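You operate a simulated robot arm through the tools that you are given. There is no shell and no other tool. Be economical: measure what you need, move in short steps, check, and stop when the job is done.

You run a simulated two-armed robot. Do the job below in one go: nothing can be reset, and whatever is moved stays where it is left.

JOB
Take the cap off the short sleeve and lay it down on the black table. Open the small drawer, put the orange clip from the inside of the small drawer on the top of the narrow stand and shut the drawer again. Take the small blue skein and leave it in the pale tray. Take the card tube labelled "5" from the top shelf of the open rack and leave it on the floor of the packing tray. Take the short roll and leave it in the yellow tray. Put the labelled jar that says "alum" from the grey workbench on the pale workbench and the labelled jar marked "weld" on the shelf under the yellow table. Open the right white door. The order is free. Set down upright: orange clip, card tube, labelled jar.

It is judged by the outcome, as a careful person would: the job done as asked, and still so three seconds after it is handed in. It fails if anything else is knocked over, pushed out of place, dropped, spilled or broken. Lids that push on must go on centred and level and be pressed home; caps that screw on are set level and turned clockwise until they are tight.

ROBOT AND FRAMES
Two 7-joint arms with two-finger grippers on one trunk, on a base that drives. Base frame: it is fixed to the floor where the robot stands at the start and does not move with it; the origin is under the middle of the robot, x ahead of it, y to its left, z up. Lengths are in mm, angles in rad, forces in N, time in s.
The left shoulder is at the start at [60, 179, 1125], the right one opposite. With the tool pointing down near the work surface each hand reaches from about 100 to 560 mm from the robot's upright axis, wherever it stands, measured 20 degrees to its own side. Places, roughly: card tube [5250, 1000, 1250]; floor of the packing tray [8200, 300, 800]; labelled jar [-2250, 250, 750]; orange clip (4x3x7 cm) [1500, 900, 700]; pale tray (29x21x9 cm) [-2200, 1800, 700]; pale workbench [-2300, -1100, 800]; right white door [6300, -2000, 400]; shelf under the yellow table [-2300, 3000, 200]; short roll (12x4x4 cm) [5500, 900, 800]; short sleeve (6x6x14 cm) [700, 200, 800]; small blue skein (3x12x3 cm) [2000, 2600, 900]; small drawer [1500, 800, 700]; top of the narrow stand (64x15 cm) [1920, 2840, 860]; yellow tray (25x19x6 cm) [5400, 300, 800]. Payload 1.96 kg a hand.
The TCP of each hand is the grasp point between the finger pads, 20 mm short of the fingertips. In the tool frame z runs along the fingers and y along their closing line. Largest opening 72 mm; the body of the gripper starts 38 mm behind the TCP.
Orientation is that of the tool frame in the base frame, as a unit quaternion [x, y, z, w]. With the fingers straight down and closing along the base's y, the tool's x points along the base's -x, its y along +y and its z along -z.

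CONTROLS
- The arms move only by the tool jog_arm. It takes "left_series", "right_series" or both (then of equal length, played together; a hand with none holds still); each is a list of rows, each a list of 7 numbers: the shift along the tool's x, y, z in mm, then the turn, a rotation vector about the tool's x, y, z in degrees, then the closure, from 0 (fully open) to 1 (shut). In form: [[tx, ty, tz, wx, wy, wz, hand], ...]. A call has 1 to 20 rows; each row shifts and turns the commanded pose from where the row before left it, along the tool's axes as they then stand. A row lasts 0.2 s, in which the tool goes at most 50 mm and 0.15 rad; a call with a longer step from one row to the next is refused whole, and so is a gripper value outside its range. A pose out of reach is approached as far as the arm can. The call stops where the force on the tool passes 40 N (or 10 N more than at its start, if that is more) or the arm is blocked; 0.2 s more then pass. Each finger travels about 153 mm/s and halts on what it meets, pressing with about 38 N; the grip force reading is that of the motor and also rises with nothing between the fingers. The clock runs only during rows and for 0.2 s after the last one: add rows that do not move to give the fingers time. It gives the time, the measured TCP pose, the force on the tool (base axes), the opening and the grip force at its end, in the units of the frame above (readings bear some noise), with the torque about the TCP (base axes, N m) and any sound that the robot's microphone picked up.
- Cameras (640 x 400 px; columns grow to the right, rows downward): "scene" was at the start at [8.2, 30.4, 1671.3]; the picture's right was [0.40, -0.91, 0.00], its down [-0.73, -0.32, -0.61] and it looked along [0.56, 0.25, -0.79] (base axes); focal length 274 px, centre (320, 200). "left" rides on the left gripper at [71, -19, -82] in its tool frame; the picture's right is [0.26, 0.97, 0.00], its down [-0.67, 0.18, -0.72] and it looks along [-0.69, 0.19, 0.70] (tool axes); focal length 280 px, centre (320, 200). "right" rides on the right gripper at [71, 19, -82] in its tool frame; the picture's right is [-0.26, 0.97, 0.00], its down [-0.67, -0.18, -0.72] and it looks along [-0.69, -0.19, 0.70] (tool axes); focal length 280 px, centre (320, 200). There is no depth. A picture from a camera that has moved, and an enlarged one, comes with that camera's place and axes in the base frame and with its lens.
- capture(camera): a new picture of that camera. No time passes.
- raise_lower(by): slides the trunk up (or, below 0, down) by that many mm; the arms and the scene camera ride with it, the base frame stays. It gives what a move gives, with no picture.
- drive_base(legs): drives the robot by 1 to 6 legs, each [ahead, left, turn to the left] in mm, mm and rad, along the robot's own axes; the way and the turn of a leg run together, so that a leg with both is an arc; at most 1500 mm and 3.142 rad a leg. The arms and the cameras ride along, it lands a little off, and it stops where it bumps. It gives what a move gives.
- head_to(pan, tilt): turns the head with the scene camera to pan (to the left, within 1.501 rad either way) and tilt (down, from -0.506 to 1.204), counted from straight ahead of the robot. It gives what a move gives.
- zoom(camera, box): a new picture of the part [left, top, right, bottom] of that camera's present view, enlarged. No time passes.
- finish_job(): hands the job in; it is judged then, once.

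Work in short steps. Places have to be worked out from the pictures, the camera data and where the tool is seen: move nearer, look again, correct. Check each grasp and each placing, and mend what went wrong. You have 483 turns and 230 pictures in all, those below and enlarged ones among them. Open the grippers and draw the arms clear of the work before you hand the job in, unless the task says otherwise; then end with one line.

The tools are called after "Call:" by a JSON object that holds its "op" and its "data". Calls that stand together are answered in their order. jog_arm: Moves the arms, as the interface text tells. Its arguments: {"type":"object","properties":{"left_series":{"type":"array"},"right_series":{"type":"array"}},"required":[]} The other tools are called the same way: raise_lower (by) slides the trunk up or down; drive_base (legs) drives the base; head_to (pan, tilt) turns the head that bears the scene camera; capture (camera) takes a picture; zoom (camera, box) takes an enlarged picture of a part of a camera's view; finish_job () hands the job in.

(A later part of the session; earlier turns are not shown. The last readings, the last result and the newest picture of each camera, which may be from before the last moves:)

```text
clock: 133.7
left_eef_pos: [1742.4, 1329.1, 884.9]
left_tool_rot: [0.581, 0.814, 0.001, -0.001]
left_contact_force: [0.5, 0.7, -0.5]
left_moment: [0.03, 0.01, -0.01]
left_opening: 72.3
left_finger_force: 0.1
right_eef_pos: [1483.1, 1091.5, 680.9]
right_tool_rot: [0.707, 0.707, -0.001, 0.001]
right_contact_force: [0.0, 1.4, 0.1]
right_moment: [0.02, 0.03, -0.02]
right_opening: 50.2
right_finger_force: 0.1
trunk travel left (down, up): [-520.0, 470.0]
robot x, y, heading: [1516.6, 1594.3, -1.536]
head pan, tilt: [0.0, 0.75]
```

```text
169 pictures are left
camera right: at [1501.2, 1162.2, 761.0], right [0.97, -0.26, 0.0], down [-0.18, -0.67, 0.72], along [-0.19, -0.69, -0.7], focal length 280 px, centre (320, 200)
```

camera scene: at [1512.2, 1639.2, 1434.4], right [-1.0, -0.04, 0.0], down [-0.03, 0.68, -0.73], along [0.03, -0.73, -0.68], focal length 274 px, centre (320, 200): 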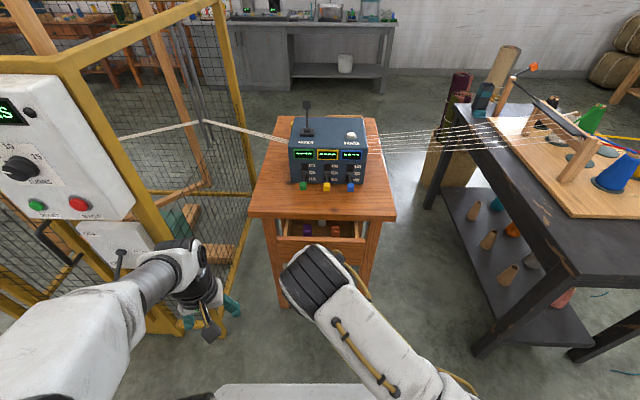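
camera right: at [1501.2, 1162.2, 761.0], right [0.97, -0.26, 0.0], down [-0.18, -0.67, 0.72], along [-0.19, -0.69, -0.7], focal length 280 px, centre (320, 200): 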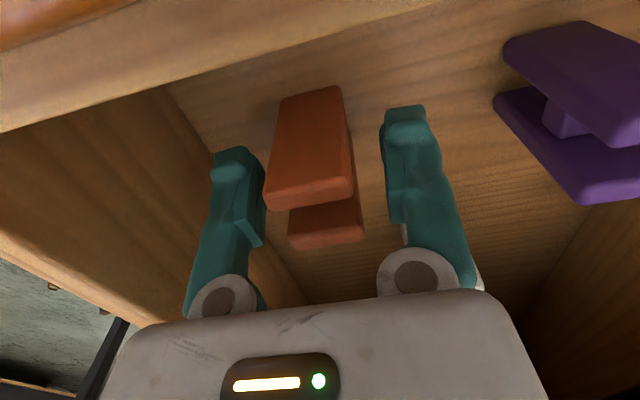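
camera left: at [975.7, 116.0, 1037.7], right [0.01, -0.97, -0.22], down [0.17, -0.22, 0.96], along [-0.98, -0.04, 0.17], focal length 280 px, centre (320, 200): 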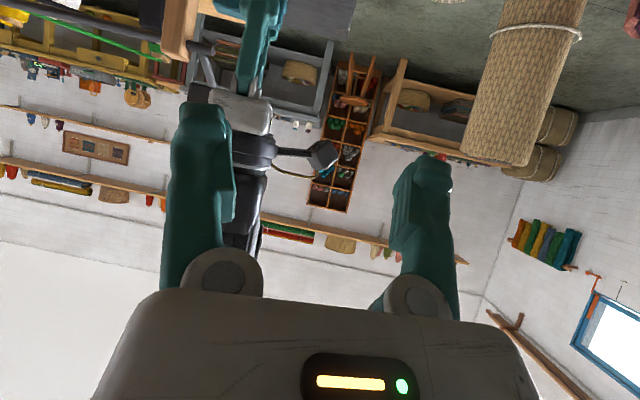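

The fingers straddle the clip. I shift 3 mm and close.

Call:
{"op": "jog_arm", "data": {"right_series": [[0, -3, 0, 0, 0, 0, 0.4], [0, 0, 0, 0, 0, 0, 0.7], [0, 0, 0, 0, 0, 0, 1], [0, 0, 0, 0, 0, 0, 1], [0, 0, 0, 0, 0, 0, 1]]}}

Call:
{"op": "jog_arm", "data": {"right_series": [[0, 0, -10, 0, 0, 0, 1], [0, 0, -30, 0, 0, 0, 1], [0, 0, -40, 0, 0, 0, 1], [0, 0, -40, 0, 0, 0, 1]]}}

Call:
{"op": "capture", "data": {"camera": "right"}}

```text
clock: 134.9
left_eef_pos: [1743.3, 1329.2, 884.6]
left_tool_rot: [0.581, 0.814, 0.001, 0.0]
left_contact_force: [0.2, 0.9, 0.8]
left_moment: [-0.02, 0.01, 0.03]
left_opening: 72.1
left_finger_force: 0.1
right_eef_pos: [1479.1, 1091.4, 680.9]
right_tool_rot: [0.707, 0.708, -0.002, 0.002]
right_contact_force: [0.1, 0.0, 0.6]
right_moment: [0.03, 0.01, 0.02]
right_opening: 27.8
right_finger_force: 37.8
trunk travel left (down, up): [-520.0, 470.0]
robot x, y, heading: [1508.5, 1592.1, -1.537]
head pan, tilt: [0.0, 0.75]
```

```text
clock: 135.9
left_eef_pos: [1742.6, 1330.0, 884.3]
left_tool_rot: [0.58, 0.814, 0.001, 0.0]
left_contact_force: [-0.6, 1.4, 0.3]
left_moment: [-0.01, -0.01, -0.01]
left_opening: 71.8
left_finger_force: 0.1
right_eef_pos: [1481.5, 1094.4, 799.1]
right_tool_rot: [0.706, 0.708, -0.002, 0.002]
right_contact_force: [1.0, 1.2, 0.7]
right_moment: [-0.01, -0.01, 0.01]
right_opening: 27.4
right_finger_force: 37.7
trunk travel left (down, up): [-520.0, 470.0]
robot x, y, heading: [1507.7, 1591.6, -1.533]
head pan, tilt: [0.0, 0.75]
```

```text
168 pictures are left
camera right: at [1500.0, 1166.1, 878.7], right [0.97, -0.26, 0.0], down [-0.18, -0.67, 0.72], along [-0.19, -0.69, -0.7], focal length 280 px, centre (320, 200)
```

right: 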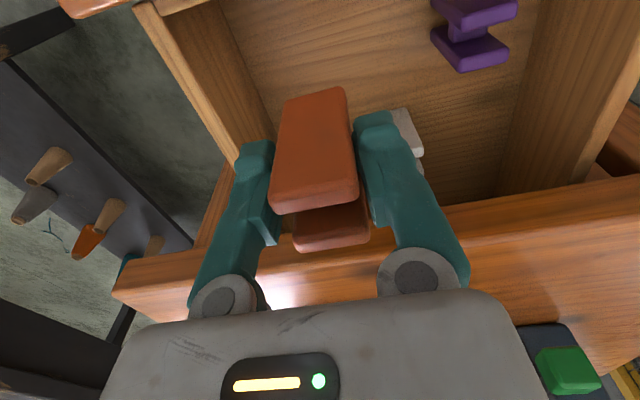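

The clip is held. I lift it clear, move it aside, and ready the left hand, closed and tilted 45°, to push the drawer shut.

Call:
{"op": "jog_arm", "data": {"right_series": [[0, 0, -40, 0, 0, 0, 1], [0, 0, -40, 0, 0, 0, 1], [0, 0, -40, 0, 0, 0, 1], [40, -27, -10, 0, 0, 0, 1], [40, -27, -10, 0, 0, 0, 1], [40, -27, -10, 0, 0, 0, 1]]}}

Call:
{"op": "jog_arm", "data": {"left_series": [[0, 0, 0, 0, 0, 6.4, 1], [0, 0, 0, 0, 0, 6.4, 1], [0, 0, 0, 0, 0, 6.4, 1], [0, 0, 0, 0, -7.5, 0, 1], [0, 0, 0, 0, -7.5, 0, 1], [0, 0, 0, 0, -7.5, 0, 1], [0, 0, 0, 0, -7.5, 0, 1], [0, 0, 0, 0, -7.5, 0, 1], [0, 0, 0, 0, -7.5, 0, 1]]}}

Call:
{"op": "capture", "data": {"camera": "scene"}}

```text
clock: 137.3
left_eef_pos: [1741.3, 1330.1, 885.4]
left_tool_rot: [0.58, 0.814, 0.0, 0.0]
left_contact_force: [-0.7, 0.2, -0.5]
left_moment: [0.01, -0.01, 0.0]
left_opening: 71.8
left_finger_force: 0.0
right_eef_pos: [1394.5, 1215.5, 949.6]
right_tool_rot: [0.706, 0.708, -0.001, 0.002]
right_contact_force: [0.2, 0.1, -0.6]
right_moment: [0.01, -0.01, 0.04]
right_opening: 28.1
right_finger_force: 37.3
trunk travel left (down, up): [-520.0, 470.0]
robot x, y, heading: [1511.5, 1596.1, -1.534]
head pan, tilt: [0.0, 0.75]
```

```text
clock: 139.3
left_eef_pos: [1785.5, 1205.7, 924.7]
left_tool_rot: [0.657, 0.653, -0.268, 0.265]
left_contact_force: [-0.4, -0.1, -0.4]
left_moment: [0.0, 0.0, -0.02]
left_opening: 0.1
left_finger_force: 29.9
left hand out of reach, approached as far as the arm can: row 4, 5, 6, 7, 8, 9
right_eef_pos: [1394.5, 1213.8, 950.0]
right_tool_rot: [0.706, 0.708, -0.002, 0.002]
right_contact_force: [-0.2, -0.4, -0.7]
right_moment: [0.01, 0.0, 0.0]
right_opening: 28.2
right_finger_force: 38.0
trunk travel left (down, up): [-520.0, 470.0]
robot x, y, heading: [1516.5, 1592.1, -1.532]
head pan, tilt: [0.0, 0.75]
```

```text
167 pictures are left
camera scene: at [1514.1, 1569.3, 1434.4], right [-1.0, -0.04, 0.0], down [-0.03, 0.68, -0.73], along [0.03, -0.73, -0.68], focal length 274 px, centre (320, 200)
```

scene: 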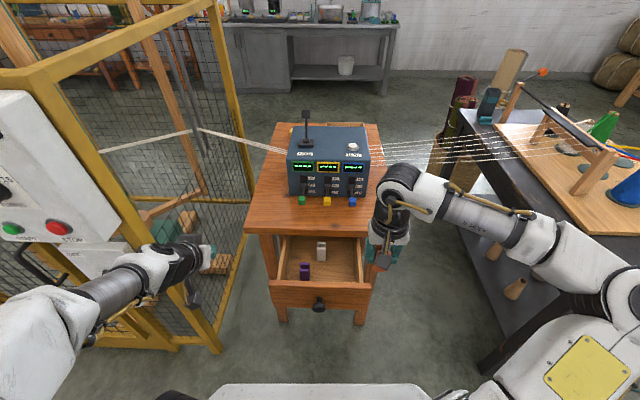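

The left arm is too folded for that tilt here. I back off 80 mm and then bring the left hand in front of the knob.

Call:
{"op": "drive_base", "data": {"legs": [[-80, 0, 0]]}}

Call:
{"op": "jog_arm", "data": {"left_series": [[0, -30, 0, 0, 0, 0, 1], [0, -40, 0, 0, 0, 0, 1], [0, -40, 0, 0, 0, 0, 1], [0, -40, 0, 0, 0, 0, 1]]}}

```text
clock: 140.3
left_eef_pos: [1780.2, 1286.7, 924.8]
left_tool_rot: [0.657, 0.653, -0.268, 0.265]
left_contact_force: [-0.4, 0.2, -0.5]
left_moment: [0.01, -0.01, -0.02]
left_opening: 0.2
left_finger_force: 29.2
right_eef_pos: [1391.6, 1295.3, 949.7]
right_tool_rot: [0.707, 0.707, -0.001, 0.001]
right_contact_force: [0.4, 0.0, -0.3]
right_moment: [-0.01, 0.01, -0.01]
right_opening: 28.1
right_finger_force: 38.2
trunk travel left (down, up): [-520.0, 470.0]
robot x, y, heading: [1509.6, 1672.4, -1.531]
head pan, tilt: [0.0, 0.75]
```

```text
clock: 141.3
left_eef_pos: [1633.2, 1270.7, 933.5]
left_tool_rot: [0.658, 0.653, -0.266, 0.265]
left_contact_force: [0.7, -0.3, -0.5]
left_moment: [0.04, 0.0, 0.0]
left_opening: 0.0
left_finger_force: 29.7
left hand out of reach, approached as far as the arm can: row 1, 2
right_eef_pos: [1391.1, 1293.8, 949.4]
right_tool_rot: [0.707, 0.707, -0.001, 0.003]
right_contact_force: [-0.2, -0.4, 0.1]
right_moment: [-0.01, 0.04, 0.0]
right_opening: 28.2
right_finger_force: 37.6
trunk travel left (down, up): [-520.0, 470.0]
robot x, y, heading: [1510.6, 1674.6, -1.533]
head pan, tilt: [0.0, 0.75]
```

Call:
{"op": "jog_arm", "data": {"left_series": [[0, -34, 0, 0, 0, 0, 1], [0, -34, 0, 0, 0, 0, 1], [0, -34, 0, 0, 0, 0, 1], [29, 0, 27, 0, 0, 0, 1], [29, 0, 27, 0, 0, 0, 1], [29, 0, 27, 0, 0, 0, 1], [29, 0, 27, 0, 0, 0, 1], [29, 0, 27, 0, 0, 0, 1], [29, 0, 27, 0, 0, 0, 1]]}}

Call:
{"op": "capture", "data": {"camera": "left"}}

```text
clock: 143.3
left_eef_pos: [1546.7, 1301.1, 805.2]
left_tool_rot: [0.657, 0.653, -0.268, 0.264]
left_contact_force: [-0.4, 0.3, 0.3]
left_moment: [-0.01, -0.01, 0.03]
left_opening: 0.0
left_finger_force: 29.2
left hand out of reach, approached as far as the arm can: row 6, 7, 8, 9
right_eef_pos: [1391.5, 1294.2, 948.6]
right_tool_rot: [0.707, 0.707, -0.002, 0.002]
right_contact_force: [-0.6, -0.1, -0.5]
right_moment: [0.01, 0.02, -0.02]
right_opening: 28.3
right_finger_force: 37.8
trunk travel left (down, up): [-520.0, 470.0]
robot x, y, heading: [1510.9, 1673.3, -1.536]
head pan, tilt: [0.0, 0.75]
```

```text
166 pictures are left
camera left: at [1527.4, 1410.0, 813.4], right [0.97, 0.18, -0.18], down [0.19, 0.01, 0.98], along [0.18, -0.98, -0.02], focal length 280 px, centre (320, 200)
```

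left: 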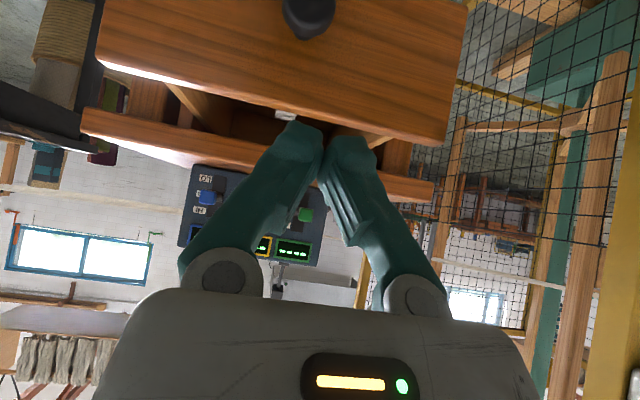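

Call:
{"op": "raise_lower", "data": {"by": -115}}

Call:
{"op": "jog_arm", "data": {"left_series": [[0, 0, 0, 0, 0, 0, 1]]}}

Call:
{"op": "capture", "data": {"camera": "left"}}

```text
clock: 144.8
left_eef_pos: [1546.9, 1301.1, 691.0]
left_tool_rot: [0.657, 0.654, -0.268, 0.264]
left_contact_force: [0.5, -0.6, -0.9]
left_moment: [-0.03, -0.02, -0.01]
left_opening: 0.2
left_finger_force: 29.7
right_eef_pos: [1391.2, 1292.9, 833.2]
right_tool_rot: [0.706, 0.708, -0.002, 0.001]
right_contact_force: [0.4, 0.1, -2.1]
right_moment: [0.0, 0.01, 0.02]
right_opening: 28.3
right_finger_force: 38.0
trunk travel left (down, up): [-405.0, 585.0]
robot x, y, heading: [1511.5, 1671.7, -1.534]
head pan, tilt: [0.0, 0.75]
```

```text
clock: 145.2
left_eef_pos: [1545.8, 1301.2, 691.2]
left_tool_rot: [0.657, 0.653, -0.268, 0.265]
left_contact_force: [-0.2, -0.8, -0.4]
left_moment: [-0.01, -0.02, 0.01]
left_opening: 0.0
left_finger_force: 29.1
right_eef_pos: [1391.2, 1294.1, 833.5]
right_tool_rot: [0.707, 0.707, -0.001, 0.002]
right_contact_force: [0.3, -0.1, -0.2]
right_moment: [-0.01, 0.01, 0.0]
right_opening: 28.3
right_finger_force: 38.2
trunk travel left (down, up): [-405.0, 585.0]
robot x, y, heading: [1509.0, 1670.5, -1.53]
head pan, tilt: [0.0, 0.75]
```

```text
165 pictures are left
camera left: at [1527.3, 1409.8, 698.5], right [0.97, 0.18, -0.18], down [0.19, 0.01, 0.98], along [0.18, -0.98, -0.02], focal length 280 px, centre (320, 200)
```

left: 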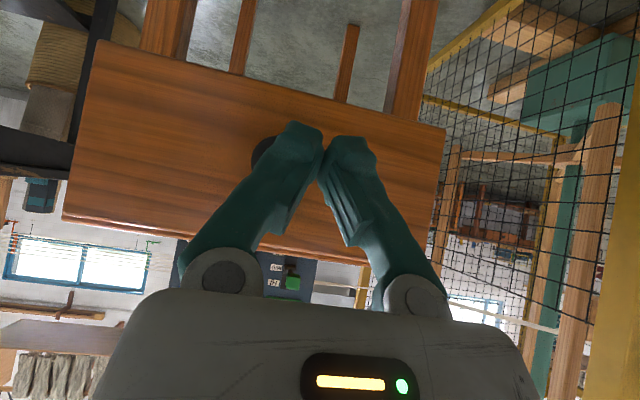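

The tips are in front of the knob, slightly to its +x side. I shift and push along -y.

Call:
{"op": "jog_arm", "data": {"left_series": [[-10, -8, 10, 0, 0, 0, 1], [-14, -7, 14, 0, 0, 0, 1], [-14, 0, 14, 0, 0, 0, 1], [-14, 0, 14, 0, 0, 0, 1], [-14, 0, 14, 0, 0, 0, 1]]}}

Call:
{"op": "capture", "data": {"camera": "left"}}

```text
clock: 146.4
left_eef_pos: [1544.3, 1226.2, 728.5]
left_tool_rot: [0.657, 0.653, -0.268, 0.265]
left_contact_force: [-0.1, 0.1, -0.2]
left_moment: [-0.03, -0.04, -0.01]
left_opening: 0.0
left_finger_force: 29.9
left hand out of reach, approached as far as the arm can: row 1, 2, 3, 4, 5
right_eef_pos: [1391.2, 1293.8, 834.7]
right_tool_rot: [0.707, 0.707, -0.002, 0.002]
right_contact_force: [-0.1, -0.3, -1.3]
right_moment: [-0.01, 0.0, -0.02]
right_opening: 28.4
right_finger_force: 37.6
trunk travel left (down, up): [-405.0, 585.0]
robot x, y, heading: [1505.8, 1671.8, -1.531]
head pan, tilt: [0.0, 0.75]
```

```text
164 pictures are left
camera left: at [1526.0, 1336.0, 736.1], right [0.97, 0.18, -0.18], down [0.19, 0.01, 0.98], along [0.18, -0.98, -0.02], focal length 280 px, centre (320, 200)
```

left: 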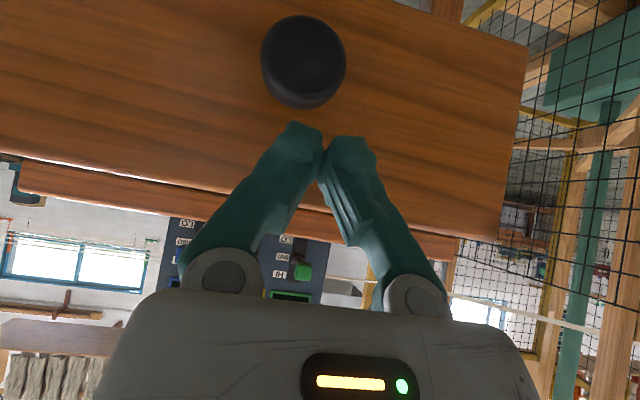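

The commanded pose is lower than the arm can reach, so I raise the command in place to settle it.

Call:
{"op": "jog_arm", "data": {"left_series": [[-20, 0, -28, 0, 0, 0, 1], [-20, 0, -28, 0, 0, 0, 1], [-20, 0, -28, 0, 0, 0, 1]]}}

```text
clock: 147.2
left_eef_pos: [1545.2, 1243.3, 834.0]
left_tool_rot: [0.658, 0.653, -0.267, 0.263]
left_contact_force: [-0.2, 1.3, 0.6]
left_moment: [-0.01, 0.02, 0.0]
left_opening: 0.1
left_finger_force: 29.8
right_eef_pos: [1391.9, 1292.9, 834.9]
right_tool_rot: [0.707, 0.707, -0.001, 0.001]
right_contact_force: [0.4, 0.4, 0.5]
right_moment: [-0.01, 0.02, -0.01]
right_opening: 28.3
right_finger_force: 38.0
trunk travel left (down, up): [-405.0, 585.0]
robot x, y, heading: [1513.1, 1672.8, -1.535]
head pan, tilt: [0.0, 0.75]
```

Call:
{"op": "jog_arm", "data": {"left_series": [[26, -4, 25, 0, 0, 0, 1], [26, -4, 25, 0, 0, 0, 1], [26, -4, 25, 0, 0, 0, 1], [26, -3, 25, 0, 0, 0, 1]]}}

```text
clock: 148.2
left_eef_pos: [1537.1, 1262.2, 711.2]
left_tool_rot: [0.657, 0.653, -0.268, 0.264]
left_contact_force: [-0.2, -0.4, -0.6]
left_moment: [-0.02, 0.01, 0.0]
left_opening: 0.1
left_finger_force: 29.5
left hand out of reach, approached as far as the arm can: row 4
right_eef_pos: [1391.7, 1292.8, 834.2]
right_tool_rot: [0.707, 0.707, -0.003, 0.002]
right_contact_force: [0.6, -0.3, -0.4]
right_moment: [0.02, -0.01, -0.01]
right_opening: 28.1
right_finger_force: 38.4
trunk travel left (down, up): [-405.0, 585.0]
robot x, y, heading: [1511.5, 1673.2, -1.537]
head pan, tilt: [0.0, 0.75]
```

Call:
{"op": "raise_lower", "data": {"by": -22}}

Call:
{"op": "jog_arm", "data": {"left_series": [[-14, 0, 14, 0, 0, 0, 1], [-14, 0, 14, 0, 0, 0, 1], [-14, 0, 14, 0, 0, 0, 1], [-14, 0, 14, 0, 0, 0, 1]]}}

Call:
{"op": "capture", "data": {"camera": "left"}}

```text
clock: 148.9
left_eef_pos: [1536.7, 1262.7, 688.4]
left_tool_rot: [0.657, 0.653, -0.268, 0.265]
left_contact_force: [0.1, -0.3, -0.4]
left_moment: [0.01, -0.02, 0.0]
left_opening: 0.0
left_finger_force: 29.3
right_eef_pos: [1390.9, 1293.2, 813.3]
right_tool_rot: [0.707, 0.707, -0.002, 0.002]
right_contact_force: [-0.5, 0.6, 0.6]
right_moment: [0.01, 0.01, -0.02]
right_opening: 28.2
right_finger_force: 38.3
trunk travel left (down, up): [-383.0, 607.0]
robot x, y, heading: [1509.3, 1671.9, -1.531]
head pan, tilt: [0.0, 0.75]
```

```text
clock: 149.9
left_eef_pos: [1550.1, 1207.4, 720.6]
left_tool_rot: [0.658, 0.653, -0.267, 0.264]
left_contact_force: [-0.6, -0.6, -0.2]
left_moment: [-0.02, 0.03, -0.02]
left_opening: 0.2
left_finger_force: 29.4
left hand out of reach, approached as far as the arm can: row 1, 2, 3, 4
right_eef_pos: [1391.3, 1293.9, 812.0]
right_tool_rot: [0.707, 0.707, -0.001, 0.001]
right_contact_force: [0.3, 0.7, -0.9]
right_moment: [-0.01, -0.02, 0.02]
right_opening: 28.4
right_finger_force: 38.3
trunk travel left (down, up): [-383.0, 607.0]
robot x, y, heading: [1508.4, 1671.5, -1.532]
head pan, tilt: [0.0, 0.75]
```

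```text
163 pictures are left
camera left: at [1530.2, 1315.5, 727.5], right [0.97, 0.18, -0.19], down [0.19, 0.01, 0.98], along [0.18, -0.98, -0.02], focal length 280 px, centre (320, 200)
```

left: 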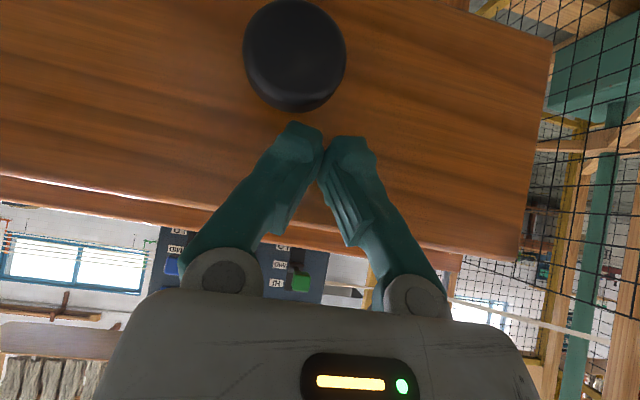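

The tips are at the drawer's front panel just above the knob. I hold the arm still and use the base to push: first raise the clip hand, then drive forward in small amounts.

Call:
{"op": "jog_arm", "data": {"right_series": [[0, 0, -40, 0, 0, 0, 1], [0, 0, -40, 0, 0, 0, 1], [0, 0, -30, 0, 0, 0, 1]]}}

Call:
{"op": "drive_base", "data": {"legs": [[100, 0, 0]]}}

Call:
{"op": "capture", "data": {"camera": "scene"}}

```text
clock: 150.7
left_eef_pos: [1549.3, 1207.3, 719.9]
left_tool_rot: [0.657, 0.653, -0.267, 0.264]
left_contact_force: [0.1, -0.5, 0.3]
left_moment: [-0.04, -0.02, 0.0]
left_opening: 0.1
left_finger_force: 29.4
right_eef_pos: [1392.6, 1293.9, 923.4]
right_tool_rot: [0.708, 0.707, 0.0, 0.001]
right_contact_force: [-0.1, -0.1, 0.1]
right_moment: [0.0, -0.03, 0.02]
right_opening: 28.0
right_finger_force: 38.1
trunk travel left (down, up): [-383.0, 607.0]
robot x, y, heading: [1509.0, 1676.3, -1.531]
head pan, tilt: [0.0, 0.75]
```

```text
clock: 151.8
left_eef_pos: [1553.4, 1103.6, 719.4]
left_tool_rot: [0.658, 0.653, -0.268, 0.264]
left_contact_force: [-0.1, -0.8, -0.6]
left_moment: [0.0, 0.01, 0.02]
left_opening: 0.0
left_finger_force: 29.7
right_eef_pos: [1394.8, 1191.2, 922.8]
right_tool_rot: [0.707, 0.707, -0.001, 0.001]
right_contact_force: [1.1, -0.1, 0.5]
right_moment: [0.01, 0.02, 0.02]
right_opening: 28.2
right_finger_force: 37.9
trunk travel left (down, up): [-383.0, 607.0]
robot x, y, heading: [1515.8, 1568.5, -1.537]
head pan, tilt: [0.0, 0.75]
```

```text
162 pictures are left
camera scene: at [1514.4, 1545.5, 1297.4], right [-1.0, -0.04, 0.0], down [-0.03, 0.68, -0.73], along [0.03, -0.73, -0.68], focal length 274 px, centre (320, 200)
```

scene: 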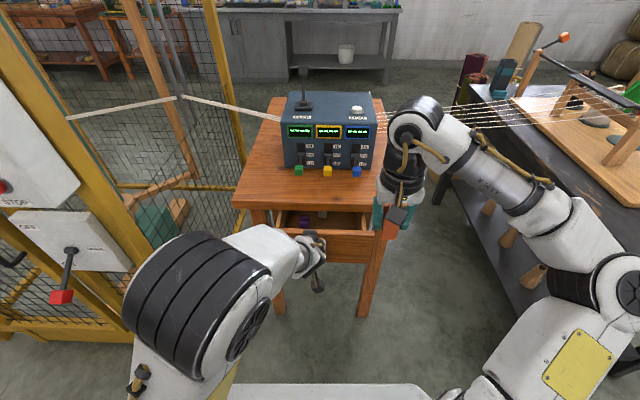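

The drawer is about half shut. To clear the table's overhang I back up a little, lower the tips by 35 mm, shift beside the knob, and push again.

Call:
{"op": "drive_base", "data": {"legs": [[-60, 0, 0]]}}

Call:
{"op": "raise_lower", "data": {"by": -35}}

Call:
{"op": "jog_arm", "data": {"left_series": [[0, 15, 0, 0, 0, 0, 1]]}}

Call:
{"op": "capture", "data": {"camera": "left"}}

```text
clock: 152.8
left_eef_pos: [1549.3, 1167.7, 720.9]
left_tool_rot: [0.658, 0.653, -0.268, 0.264]
left_contact_force: [-0.3, 0.4, 0.1]
left_moment: [-0.05, 0.03, -0.01]
left_opening: 0.3
left_finger_force: 29.0
right_eef_pos: [1392.5, 1255.4, 922.9]
right_tool_rot: [0.708, 0.706, -0.002, 0.002]
right_contact_force: [-0.2, 1.3, 0.6]
right_moment: [-0.02, 0.02, 0.02]
right_opening: 28.2
right_finger_force: 38.3
trunk travel left (down, up): [-383.0, 607.0]
robot x, y, heading: [1511.4, 1631.2, -1.535]
head pan, tilt: [0.0, 0.75]
```

```text
clock: 153.6
left_eef_pos: [1549.6, 1167.4, 685.2]
left_tool_rot: [0.657, 0.653, -0.268, 0.264]
left_contact_force: [-0.2, 0.8, -0.4]
left_moment: [0.01, 0.0, -0.03]
left_opening: 0.0
left_finger_force: 29.0
right_eef_pos: [1393.0, 1254.5, 887.8]
right_tool_rot: [0.707, 0.707, -0.001, 0.001]
right_contact_force: [-0.1, -0.3, 0.2]
right_moment: [0.03, 0.04, 0.0]
right_opening: 28.3
right_finger_force: 38.0
trunk travel left (down, up): [-348.0, 642.0]
robot x, y, heading: [1512.4, 1631.2, -1.535]
head pan, tilt: [0.0, 0.75]
```

```text
clock: 154.0
left_eef_pos: [1565.6, 1167.9, 685.2]
left_tool_rot: [0.657, 0.653, -0.267, 0.264]
left_contact_force: [-0.4, 0.1, -0.4]
left_moment: [0.0, 0.01, -0.03]
left_opening: 0.2
left_finger_force: 30.2
right_eef_pos: [1391.6, 1255.0, 888.5]
right_tool_rot: [0.708, 0.706, -0.002, 0.002]
right_contact_force: [0.1, 0.3, 0.1]
right_moment: [-0.01, 0.03, 0.02]
right_opening: 28.2
right_finger_force: 38.3
trunk travel left (down, up): [-348.0, 642.0]
robot x, y, heading: [1511.5, 1633.4, -1.535]
head pan, tilt: [0.0, 0.75]
```

```text
161 pictures are left
camera left: at [1547.0, 1276.5, 692.3], right [0.97, 0.18, -0.18], down [0.19, 0.01, 0.98], along [0.18, -0.98, -0.02], focal length 280 px, centre (320, 200)
```

left: 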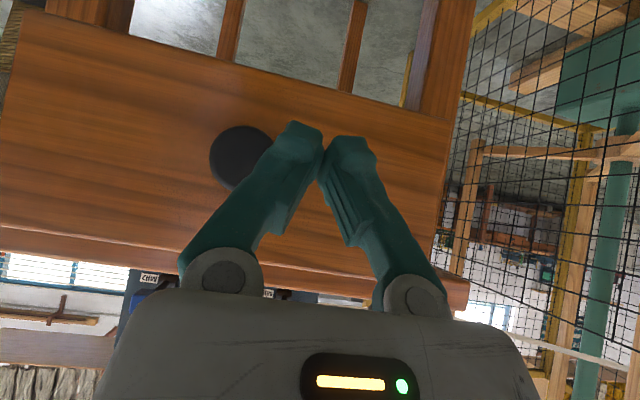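

The tips are beside the knob on the panel. I drive forward.

Call:
{"op": "drive_base", "data": {"legs": [[135, 0, 0]]}}

Call:
{"op": "jog_arm", "data": {"left_series": [[-4, 0, 4, 0, 0, 0, 1], [-4, 0, 4, 0, 0, 0, 1], [-4, 0, 4, 0, 0, 0, 1], [-4, 0, 4, 0, 0, 0, 1]]}}

Call:
{"op": "capture", "data": {"camera": "left"}}

```text
clock: 155.3
left_eef_pos: [1568.6, 1031.9, 684.7]
left_tool_rot: [0.659, 0.652, -0.268, 0.263]
left_contact_force: [0.4, 0.8, -0.3]
left_moment: [-0.01, 0.0, -0.04]
left_opening: 0.2
left_finger_force: 29.9
right_eef_pos: [1396.0, 1118.9, 887.7]
right_tool_rot: [0.708, 0.706, -0.001, 0.001]
right_contact_force: [0.0, -0.5, -0.9]
right_moment: [0.02, 0.03, -0.02]
right_opening: 28.2
right_finger_force: 38.5
trunk travel left (down, up): [-348.0, 642.0]
robot x, y, heading: [1513.2, 1495.4, -1.535]
head pan, tilt: [0.0, 0.75]
```

```text
clock: 156.3
left_eef_pos: [1573.0, 1015.4, 691.1]
left_tool_rot: [0.658, 0.652, -0.268, 0.264]
left_contact_force: [-1.1, 0.2, -0.9]
left_moment: [0.01, -0.02, -0.04]
left_opening: 0.2
left_finger_force: 29.4
left hand out of reach, approached as far as the arm can: row 2, 3, 4
right_eef_pos: [1396.1, 1120.0, 888.2]
right_tool_rot: [0.708, 0.706, -0.002, 0.002]
right_contact_force: [0.5, 0.6, -0.4]
right_moment: [0.02, 0.0, 0.03]
right_opening: 28.3
right_finger_force: 37.2
trunk travel left (down, up): [-348.0, 642.0]
robot x, y, heading: [1514.9, 1501.5, -1.542]
head pan, tilt: [0.0, 0.75]
```

```text
160 pictures are left
camera left: at [1554.0, 1124.5, 698.9], right [0.97, 0.18, -0.18], down [0.19, 0.01, 0.98], along [0.18, -0.98, -0.02], focal length 280 px, centre (320, 200)
```

left: 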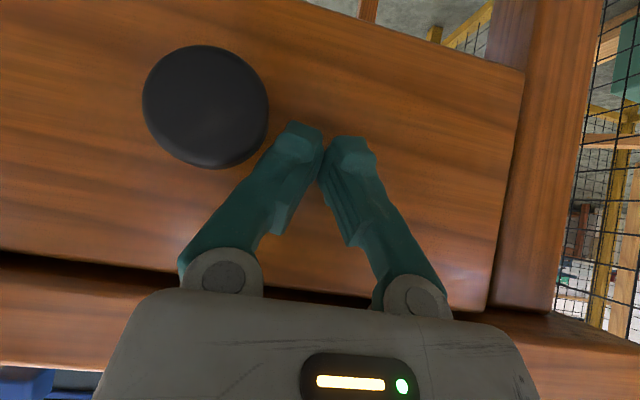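

Call:
{"op": "drive_base", "data": {"legs": [[14, 0, 0]]}}

Call:
{"op": "capture", "data": {"camera": "left"}}

Call:
{"op": "capture", "data": {"camera": "scene"}}

```text
clock: 157.2
left_eef_pos: [1571.8, 1009.8, 689.6]
left_tool_rot: [0.66, 0.652, -0.267, 0.26]
left_contact_force: [0.4, 7.4, 2.5]
left_moment: [0.01, -0.03, 0.05]
left_opening: 0.2
left_finger_force: 29.6
right_eef_pos: [1397.0, 1108.7, 887.6]
right_tool_rot: [0.708, 0.706, -0.002, 0.002]
right_contact_force: [0.0, -0.3, 0.2]
right_moment: [-0.02, 0.04, 0.0]
right_opening: 28.3
right_finger_force: 37.8
trunk travel left (down, up): [-348.0, 642.0]
robot x, y, heading: [1516.5, 1487.0, -1.538]
head pan, tilt: [0.0, 0.75]
stopped in leg 1: the force on the tool passed its limit at 64 N (the readings are from after the stop); the commanded pose is now the measured one
```

```text
159 pictures are left
camera left: at [1553.9, 1118.0, 697.8], right [0.97, 0.18, -0.19], down [0.19, 0.0, 0.98], along [0.17, -0.98, -0.03], focal length 280 px, centre (320, 200)
```

left: 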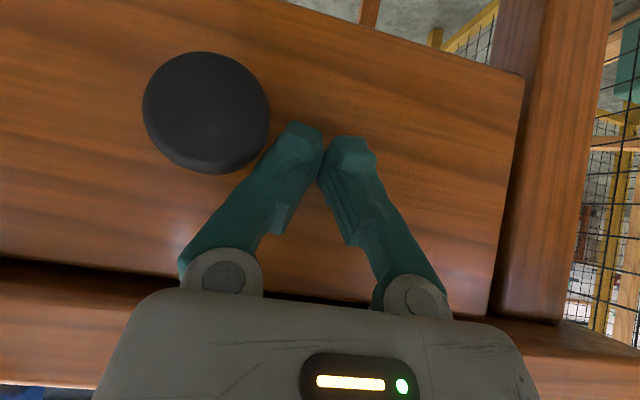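

```text
158 pictures are left
camera scene: at [1517.1, 1465.3, 1262.4], right [-1.0, -0.03, 0.0], down [-0.02, 0.68, -0.73], along [0.02, -0.73, -0.68], focal length 274 px, centre (320, 200)
```

scene: 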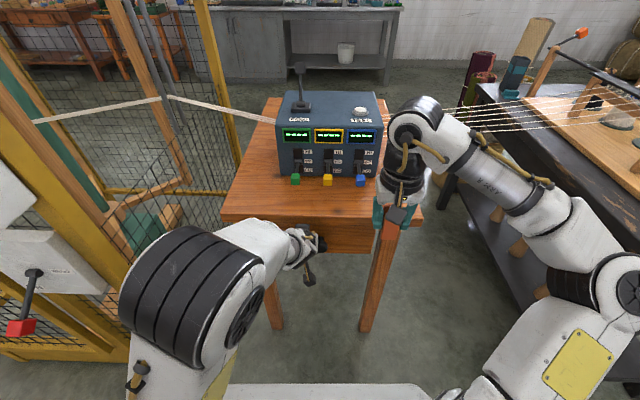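

The force peaked as the drawer reached its stop. I back away and look at the drawer.

Call:
{"op": "drive_base", "data": {"legs": [[-350, 0, 0]]}}

Call:
{"op": "zoom", "data": {"camera": "scene", "box": [220, 100, 420, 225]}}

Call:
{"op": "capture", "data": {"camera": "left"}}

```text
clock: 159.4
left_eef_pos: [1561.0, 1352.5, 688.3]
left_tool_rot: [0.66, 0.652, -0.267, 0.261]
left_contact_force: [0.8, -0.7, -1.0]
left_moment: [-0.01, 0.01, 0.0]
left_opening: 0.1
left_finger_force: 29.7
right_eef_pos: [1385.0, 1453.8, 889.3]
right_tool_rot: [0.708, 0.706, -0.001, 0.002]
right_contact_force: [-0.2, 0.3, 0.4]
right_moment: [-0.03, 0.01, -0.01]
right_opening: 28.4
right_finger_force: 38.3
trunk travel left (down, up): [-348.0, 642.0]
robot x, y, heading: [1502.9, 1834.7, -1.54]
head pan, tilt: [0.0, 0.75]
```

```text
3.20 times, centred on (320, 162) of scene
camera zoom: at [1505.5, 1808.9, 1262.4], right [-1.0, -0.03, 0.0], down [-0.02, 0.68, -0.73], along [0.02, -0.73, -0.68], focal length 878 px, centre (320, 320)
```

zoom: 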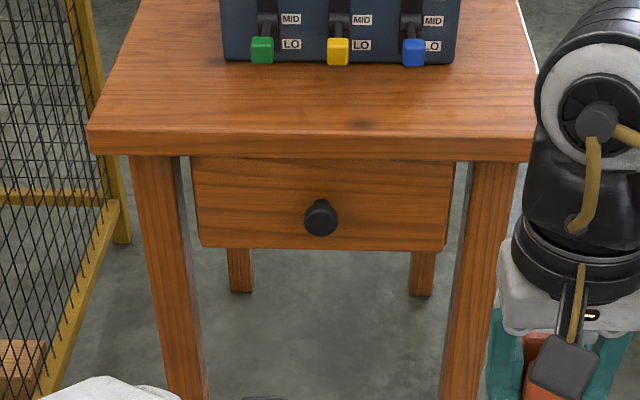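

```text
156 pictures are left
camera left: at [1542.2, 1461.6, 697.7], right [0.97, 0.18, -0.18], down [0.19, 0.0, 0.98], along [0.17, -0.98, -0.03], focal length 280 px, centre (320, 200)
```

left: 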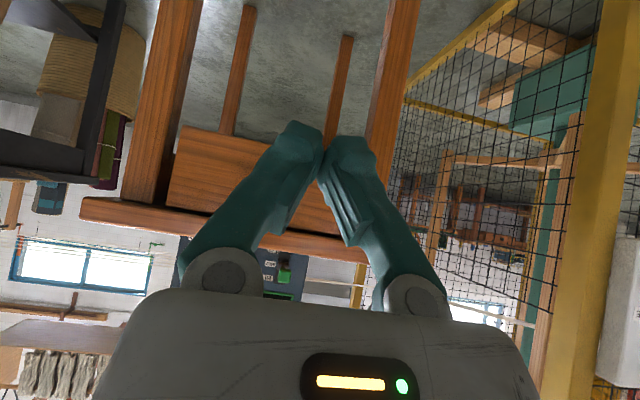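

The drawer is shut, with the knob back at y≈1008. I raise the trunk, level the left hand, and drive to the west side of the narrow stand facing east.

Call:
{"op": "raise_lower", "data": {"by": 330}}

Call:
{"op": "jog_arm", "data": {"left_series": [[0, 5, 0, 0, 7.5, 0, 0], [0, 10, 0, 0, 7.5, 0, 0], [0, 20, 0, 0, 7.5, 0, 0], [0, 20, 0, 0, 7.5, 0, 0], [0, 20, 0, 0, 7.5, 0, 0], [0, 20, 0, 0, 7.5, 0, 0]]}}

Call:
{"op": "drive_base", "data": {"legs": [[0, 0, 1.54], [0, 900, 0]]}}

Call:
{"op": "head_to", "data": {"pan": 0, "tilt": 0.85}}

Call:
{"op": "capture", "data": {"camera": "scene"}}

```text
clock: 162.7
left_eef_pos: [1560.3, 1351.9, 1020.1]
left_tool_rot: [0.66, 0.652, -0.266, 0.26]
left_contact_force: [-0.5, -0.6, 0.2]
left_moment: [0.02, -0.01, 0.05]
left_opening: 0.0
left_finger_force: 30.1
right_eef_pos: [1384.4, 1453.8, 1218.3]
right_tool_rot: [0.709, 0.705, -0.002, 0.002]
right_contact_force: [0.0, -0.3, 0.5]
right_moment: [0.01, 0.01, -0.01]
right_opening: 28.3
right_finger_force: 38.2
trunk travel left (down, up): [-678.0, 312.0]
robot x, y, heading: [1508.9, 1832.8, -1.538]
head pan, tilt: [0.0, 0.75]
```

```text
clock: 164.1
left_eef_pos: [1610.2, 1380.9, 1028.3]
left_tool_rot: [0.693, 0.711, -0.064, 0.102]
left_contact_force: [-0.3, 0.2, -0.4]
left_moment: [-0.01, 0.02, 0.0]
left_opening: 72.0
left_finger_force: 0.0
left hand out of reach, approached as far as the arm can: row 1, 2, 3, 4, 5, 6
right_eef_pos: [1385.4, 1453.1, 1217.4]
right_tool_rot: [0.709, 0.706, -0.001, 0.001]
right_contact_force: [-0.5, 0.6, -0.2]
right_moment: [0.0, 0.0, 0.04]
right_opening: 28.3
right_finger_force: 37.9
trunk travel left (down, up): [-678.0, 312.0]
robot x, y, heading: [1502.8, 1830.5, -1.541]
head pan, tilt: [0.0, 0.75]
```

```text
clock: 172.4
left_eef_pos: [1979.4, 2810.2, 1027.7]
left_tool_rot: [0.01, 0.993, 0.024, 0.118]
left_contact_force: [0.0, 0.7, 0.2]
left_moment: [-0.02, 0.01, 0.01]
left_opening: 71.9
left_finger_force: 0.1
right_eef_pos: [1897.1, 2588.0, 1218.5]
right_tool_rot: [0.027, 1.0, 0.0, 0.001]
right_contact_force: [0.0, -0.4, -0.8]
right_moment: [-0.03, -0.03, 0.0]
right_opening: 28.2
right_finger_force: 38.2
trunk travel left (down, up): [-678.0, 312.0]
robot x, y, heading: [1528.8, 2723.2, -0.014]
head pan, tilt: [0.0, 0.75]
```

```text
clock: 173.1
left_eef_pos: [1981.1, 2810.1, 1026.9]
left_tool_rot: [0.011, 0.992, 0.026, 0.12]
left_contact_force: [0.2, -0.2, -0.2]
left_moment: [0.06, 0.03, -0.02]
left_opening: 72.0
left_finger_force: 0.2
right_eef_pos: [1897.4, 2587.3, 1218.4]
right_tool_rot: [0.027, 1.0, -0.001, 0.002]
right_contact_force: [0.3, -0.7, -0.7]
right_moment: [0.01, 0.02, 0.03]
right_opening: 27.9
right_finger_force: 37.7
trunk travel left (down, up): [-678.0, 312.0]
robot x, y, heading: [1527.1, 2724.3, -0.016]
head pan, tilt: [0.0, 0.85]
```

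```text
155 pictures are left
camera scene: at [1544.3, 2726.4, 1584.4], right [-0.02, -1.0, 0.0], down [-0.75, 0.01, -0.66], along [0.66, -0.01, -0.75], focal length 274 px, centre (320, 200)
```

scene: 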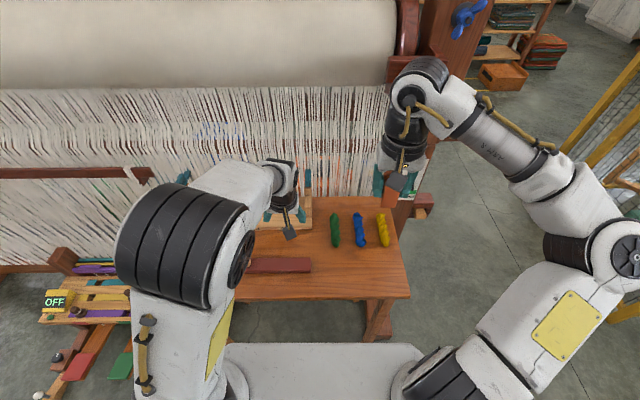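

The left hand is above the stand near the peg board, so I raise and retract it first. The skeins lie side by side ahead: green, blue, yellow.

Call:
{"op": "jog_arm", "data": {"left_series": [[0, 0, -40, 0, 0, 0, 0], [0, 0, -40, 0, 0, 0, 0], [20, 0, -20, 0, 6.5, 0, 0], [40, 0, 0, 0, 6.5, 0, 0], [40, 10, 0, 0, 0, 0, 0], [40, 20, 0, 0, 0, 0, 0], [30, 20, 0, 0, 0, 0, 0]]}}

Call:
{"op": "capture", "data": {"camera": "scene"}}

Call:
{"op": "capture", "data": {"camera": "right"}}

```text
clock: 174.7
left_eef_pos: [1799.1, 2863.2, 1049.8]
left_tool_rot: [0.008, 1.0, 0.026, 0.008]
left_contact_force: [-0.1, 0.6, -0.2]
left_moment: [0.01, -0.03, 0.0]
left_opening: 72.1
left_finger_force: 0.1
left hand out of reach, approached as far as the arm can: row 3, 4, 6, 7
right_eef_pos: [1896.8, 2586.9, 1218.8]
right_tool_rot: [0.027, 1.0, 0.0, 0.003]
right_contact_force: [-0.2, 1.3, -1.4]
right_moment: [0.0, 0.03, -0.01]
right_opening: 28.2
right_finger_force: 38.0
trunk travel left (down, up): [-678.0, 312.0]
robot x, y, heading: [1525.1, 2723.4, -0.014]
head pan, tilt: [0.0, 0.85]
```

```text
154 pictures are left
camera scene: at [1543.6, 2727.2, 1584.4], right [-0.02, -1.0, 0.0], down [-0.75, 0.01, -0.66], along [0.66, -0.01, -0.75], focal length 274 px, centre (320, 200)
```

scene: 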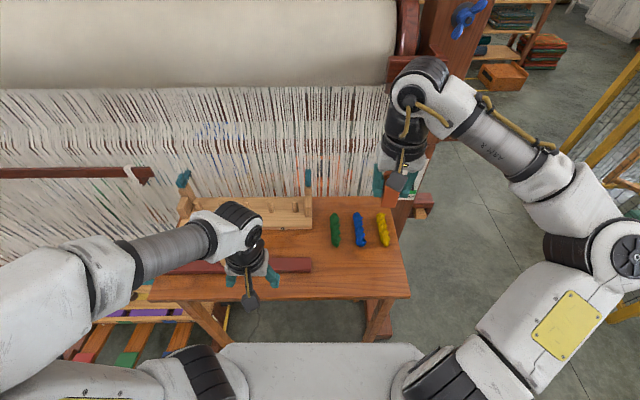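

```text
153 pictures are left
camera right: at [1826.2, 2611.5, 1298.7], right [0.31, 0.95, 0.0], down [0.66, -0.22, 0.72], along [0.68, -0.22, -0.7], focal length 280 px, centre (320, 200)
```

right: 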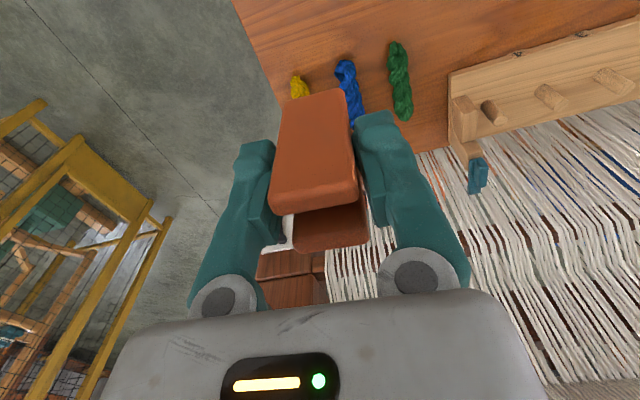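

The near part of the stand top (x 1830–1980, y 2500–2720) is free. I move the clip above [1905, 2640] and lower part of the way.

Call:
{"op": "jog_arm", "data": {"right_series": [[-4, 27, 40, 0, 0, 0, 1], [-4, 27, 40, 0, 0, 0, 1], [0, 0, 45, 0, 0, 0, 1], [0, 0, 45, 0, 0, 0, 1], [0, 0, 45, 0, 0, 0, 1]]}}

Call:
{"op": "capture", "data": {"camera": "right"}}

Call:
{"op": "capture", "data": {"camera": "scene"}}

```text
clock: 175.9
left_eef_pos: [1800.5, 2861.3, 1047.9]
left_tool_rot: [0.008, 1.0, 0.027, 0.006]
left_contact_force: [0.0, 0.3, 0.5]
left_moment: [0.0, 0.0, 0.0]
left_opening: 72.0
left_finger_force: 0.1
right_eef_pos: [1911.1, 2639.9, 1001.5]
right_tool_rot: [0.028, 1.0, 0.001, 0.002]
right_contact_force: [-0.2, 0.6, -0.1]
right_moment: [0.0, 0.01, 0.0]
right_opening: 28.1
right_finger_force: 38.2
trunk travel left (down, up): [-678.0, 312.0]
robot x, y, heading: [1522.2, 2728.8, -0.015]
head pan, tilt: [0.0, 0.85]
```

```text
152 pictures are left
camera right: at [1840.1, 2663.7, 1081.2], right [0.31, 0.95, 0.0], down [0.66, -0.22, 0.72], along [0.68, -0.22, -0.7], focal length 280 px, centre (320, 200)
```

right: 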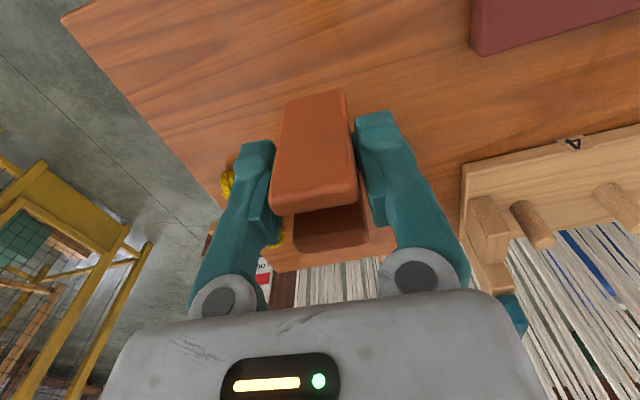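

```text
151 pictures are left
camera scene: at [1544.5, 2726.1, 1584.4], right [-0.02, -1.0, 0.0], down [-0.75, 0.01, -0.66], along [0.66, -0.01, -0.75], focal length 274 px, centre (320, 200)
```

scene: 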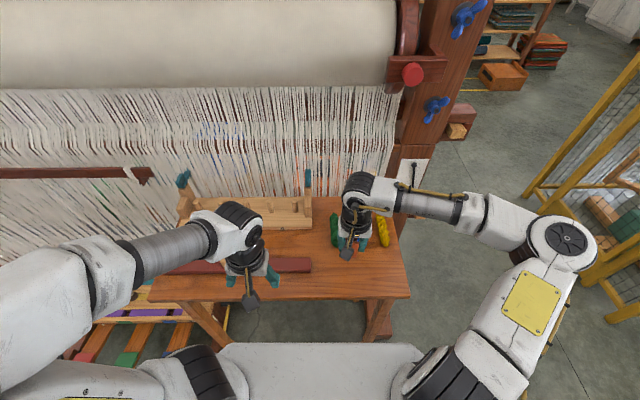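

The stand's top is at z≈862. I lower the clip toward it, ending in small steps.

Call:
{"op": "jog_arm", "data": {"right_series": [[5, 0, 30, 0, 0, 0, 1], [0, 0, 30, 0, 0, 0, 1], [0, 0, 20, 0, 0, 0, 1], [0, 0, 3, 0, 0, 0, 1], [0, 0, 3, 0, 0, 0, 1], [0, 0, 2, 0, 0, 0, 1], [0, 0, 2, 0, 0, 0, 1], [0, 0, 2, 0, 0, 0, 1], [0, 0, 2, 0, 0, 0, 1], [0, 0, 2, 0, 0, 0, 1]]}}

Call:
{"op": "capture", "data": {"camera": "right"}}

```text
clock: 178.1
left_eef_pos: [1798.5, 2860.8, 1048.3]
left_tool_rot: [0.008, 1.0, 0.027, 0.007]
left_contact_force: [0.6, 0.0, -0.5]
left_moment: [-0.02, -0.01, 0.02]
left_opening: 71.9
left_finger_force: 0.1
right_eef_pos: [1904.5, 2642.1, 908.5]
right_tool_rot: [0.028, 1.0, 0.0, 0.003]
right_contact_force: [-0.6, -3.1, 15.8]
right_moment: [-0.11, -0.11, 0.01]
right_opening: 28.3
right_finger_force: 38.1
trunk travel left (down, up): [-678.0, 312.0]
robot x, y, heading: [1527.7, 2727.2, -0.014]
head pan, tilt: [0.0, 0.85]
```

```text
150 pictures are left
camera right: at [1833.4, 2664.6, 987.8], right [0.31, 0.95, 0.0], down [0.66, -0.22, 0.72], along [0.68, -0.22, -0.69], focal length 280 px, centre (320, 200)
```

right: 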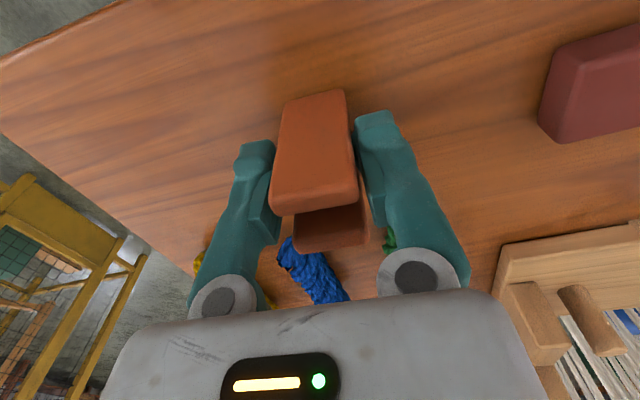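

The clip is on the stand (15.8 N contact). I release with a small opening and lift straight up.

Call:
{"op": "jog_arm", "data": {"right_series": [[0, 0, -0.5, 0, 0, 0, 0.7], [0, 0, 0, 0, 0, 0, 0.4], [0, 0, 0, 0, 0, 0, 0.35], [0, 0, -20, 0, 0, 0, 0.35], [0, 0, -40, 0, 0, 0, 0.35], [0, 0, -45, 0, 0, 0, 0.35], [0, 0, -45, 0, 0, 0, 0.35]]}}

Call:
{"op": "capture", "data": {"camera": "right"}}

Call:
{"op": "zoom", "data": {"camera": "scene", "box": [260, 180, 430, 290]}}

```text
clock: 179.7
left_eef_pos: [1799.8, 2861.5, 1048.6]
left_tool_rot: [0.008, 1.0, 0.026, 0.007]
left_contact_force: [-0.3, -0.9, -0.9]
left_moment: [-0.02, 0.01, -0.01]
left_opening: 72.0
left_finger_force: 0.0
right_eef_pos: [1902.1, 2639.2, 1058.4]
right_tool_rot: [0.027, 1.0, 0.0, 0.001]
right_contact_force: [-0.1, 0.5, 0.1]
right_moment: [-0.01, 0.0, -0.01]
right_opening: 47.1
right_finger_force: 0.1
trunk travel left (down, up): [-678.0, 312.0]
robot x, y, heading: [1523.5, 2727.5, -0.028]
head pan, tilt: [0.0, 0.85]
```

```text
149 pictures are left
camera right: at [1831.4, 2662.6, 1137.9], right [0.31, 0.95, 0.0], down [0.66, -0.22, 0.72], along [0.68, -0.22, -0.7], focal length 280 px, centre (320, 200)
```

right: 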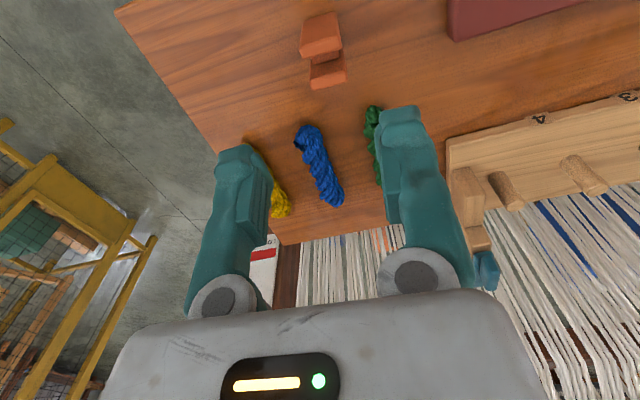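

```text
3.64 times, centred on (345, 235) of scene
camera zoom: at [1543.7, 2726.4, 1584.4], right [-0.02, -1.0, 0.0], down [-0.75, 0.01, -0.66], along [0.66, -0.01, -0.75], focal length 997 px, centre (229, 73)
```

zoom: 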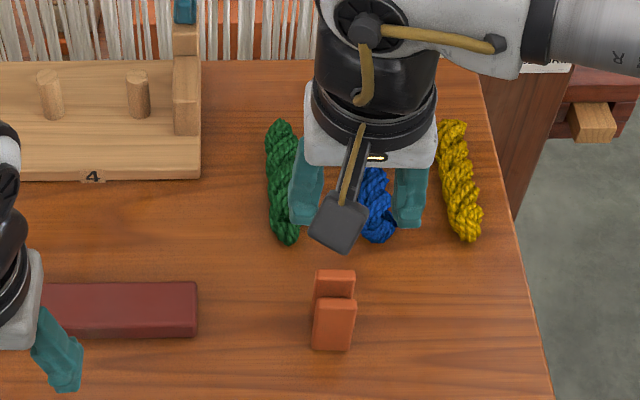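

The orange clip stands upright on the stand. The blue skein lies along x, centred at about [2036, 2597]. I move over it and check.

Call:
{"op": "jog_arm", "data": {"right_series": [[-34, -8.7, 0, 0, 0, 0, 0.35], [-34, -8.7, 0, 0, 0, 0, 0.35], [-34, -8.7, 0, 0, 0, 0, 0.35], [-34, -8.7, 0, 0, 0, 0, 0.35], [0, 0, 45, 0, 0, 0, 0.35], [0, 0, 45, 0, 0, 0, 0.35]]}}

Call:
{"op": "capture", "data": {"camera": "right"}}

Call:
{"op": "zoom", "data": {"camera": "scene", "box": [280, 160, 440, 280]}}

```text
clock: 181.1
left_eef_pos: [1800.7, 2862.3, 1047.6]
left_tool_rot: [0.007, 1.0, 0.026, 0.006]
left_contact_force: [0.0, 0.7, 0.5]
left_moment: [0.0, 0.03, -0.01]
left_opening: 71.9
left_finger_force: 0.0
right_eef_pos: [2038.3, 2597.4, 968.7]
right_tool_rot: [0.027, 1.0, 0.0, 0.002]
right_contact_force: [0.8, -0.6, 0.1]
right_moment: [-0.03, 0.04, 0.0]
right_opening: 46.6
right_finger_force: 0.1
trunk travel left (down, up): [-678.0, 312.0]
robot x, y, heading: [1526.0, 2729.2, -0.016]
head pan, tilt: [0.0, 0.85]
```

```text
147 pictures are left
camera right: at [1967.3, 2620.7, 1049.5], right [0.31, 0.95, 0.0], down [0.66, -0.22, 0.72], along [0.68, -0.22, -0.7], focal length 280 px, centre (320, 200)
```

right: 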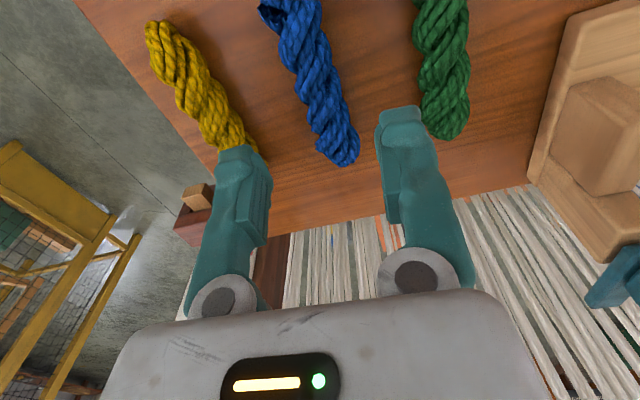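

```text
3.33 times, centred on (360, 220) of scene
camera zoom: at [1545.2, 2726.3, 1584.4], right [-0.02, -1.0, 0.0], down [-0.75, 0.01, -0.66], along [0.66, -0.01, -0.75], focal length 914 px, centre (187, 133)
```

zoom: 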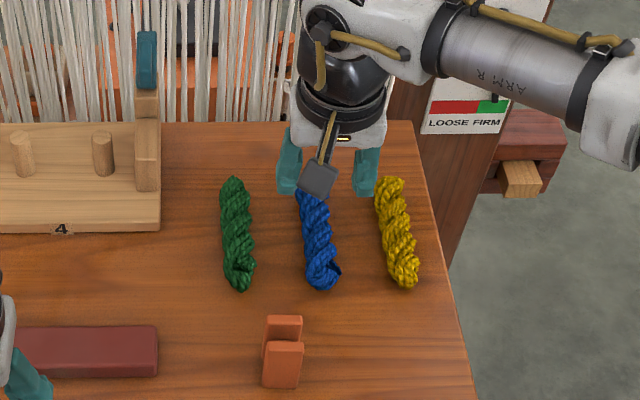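

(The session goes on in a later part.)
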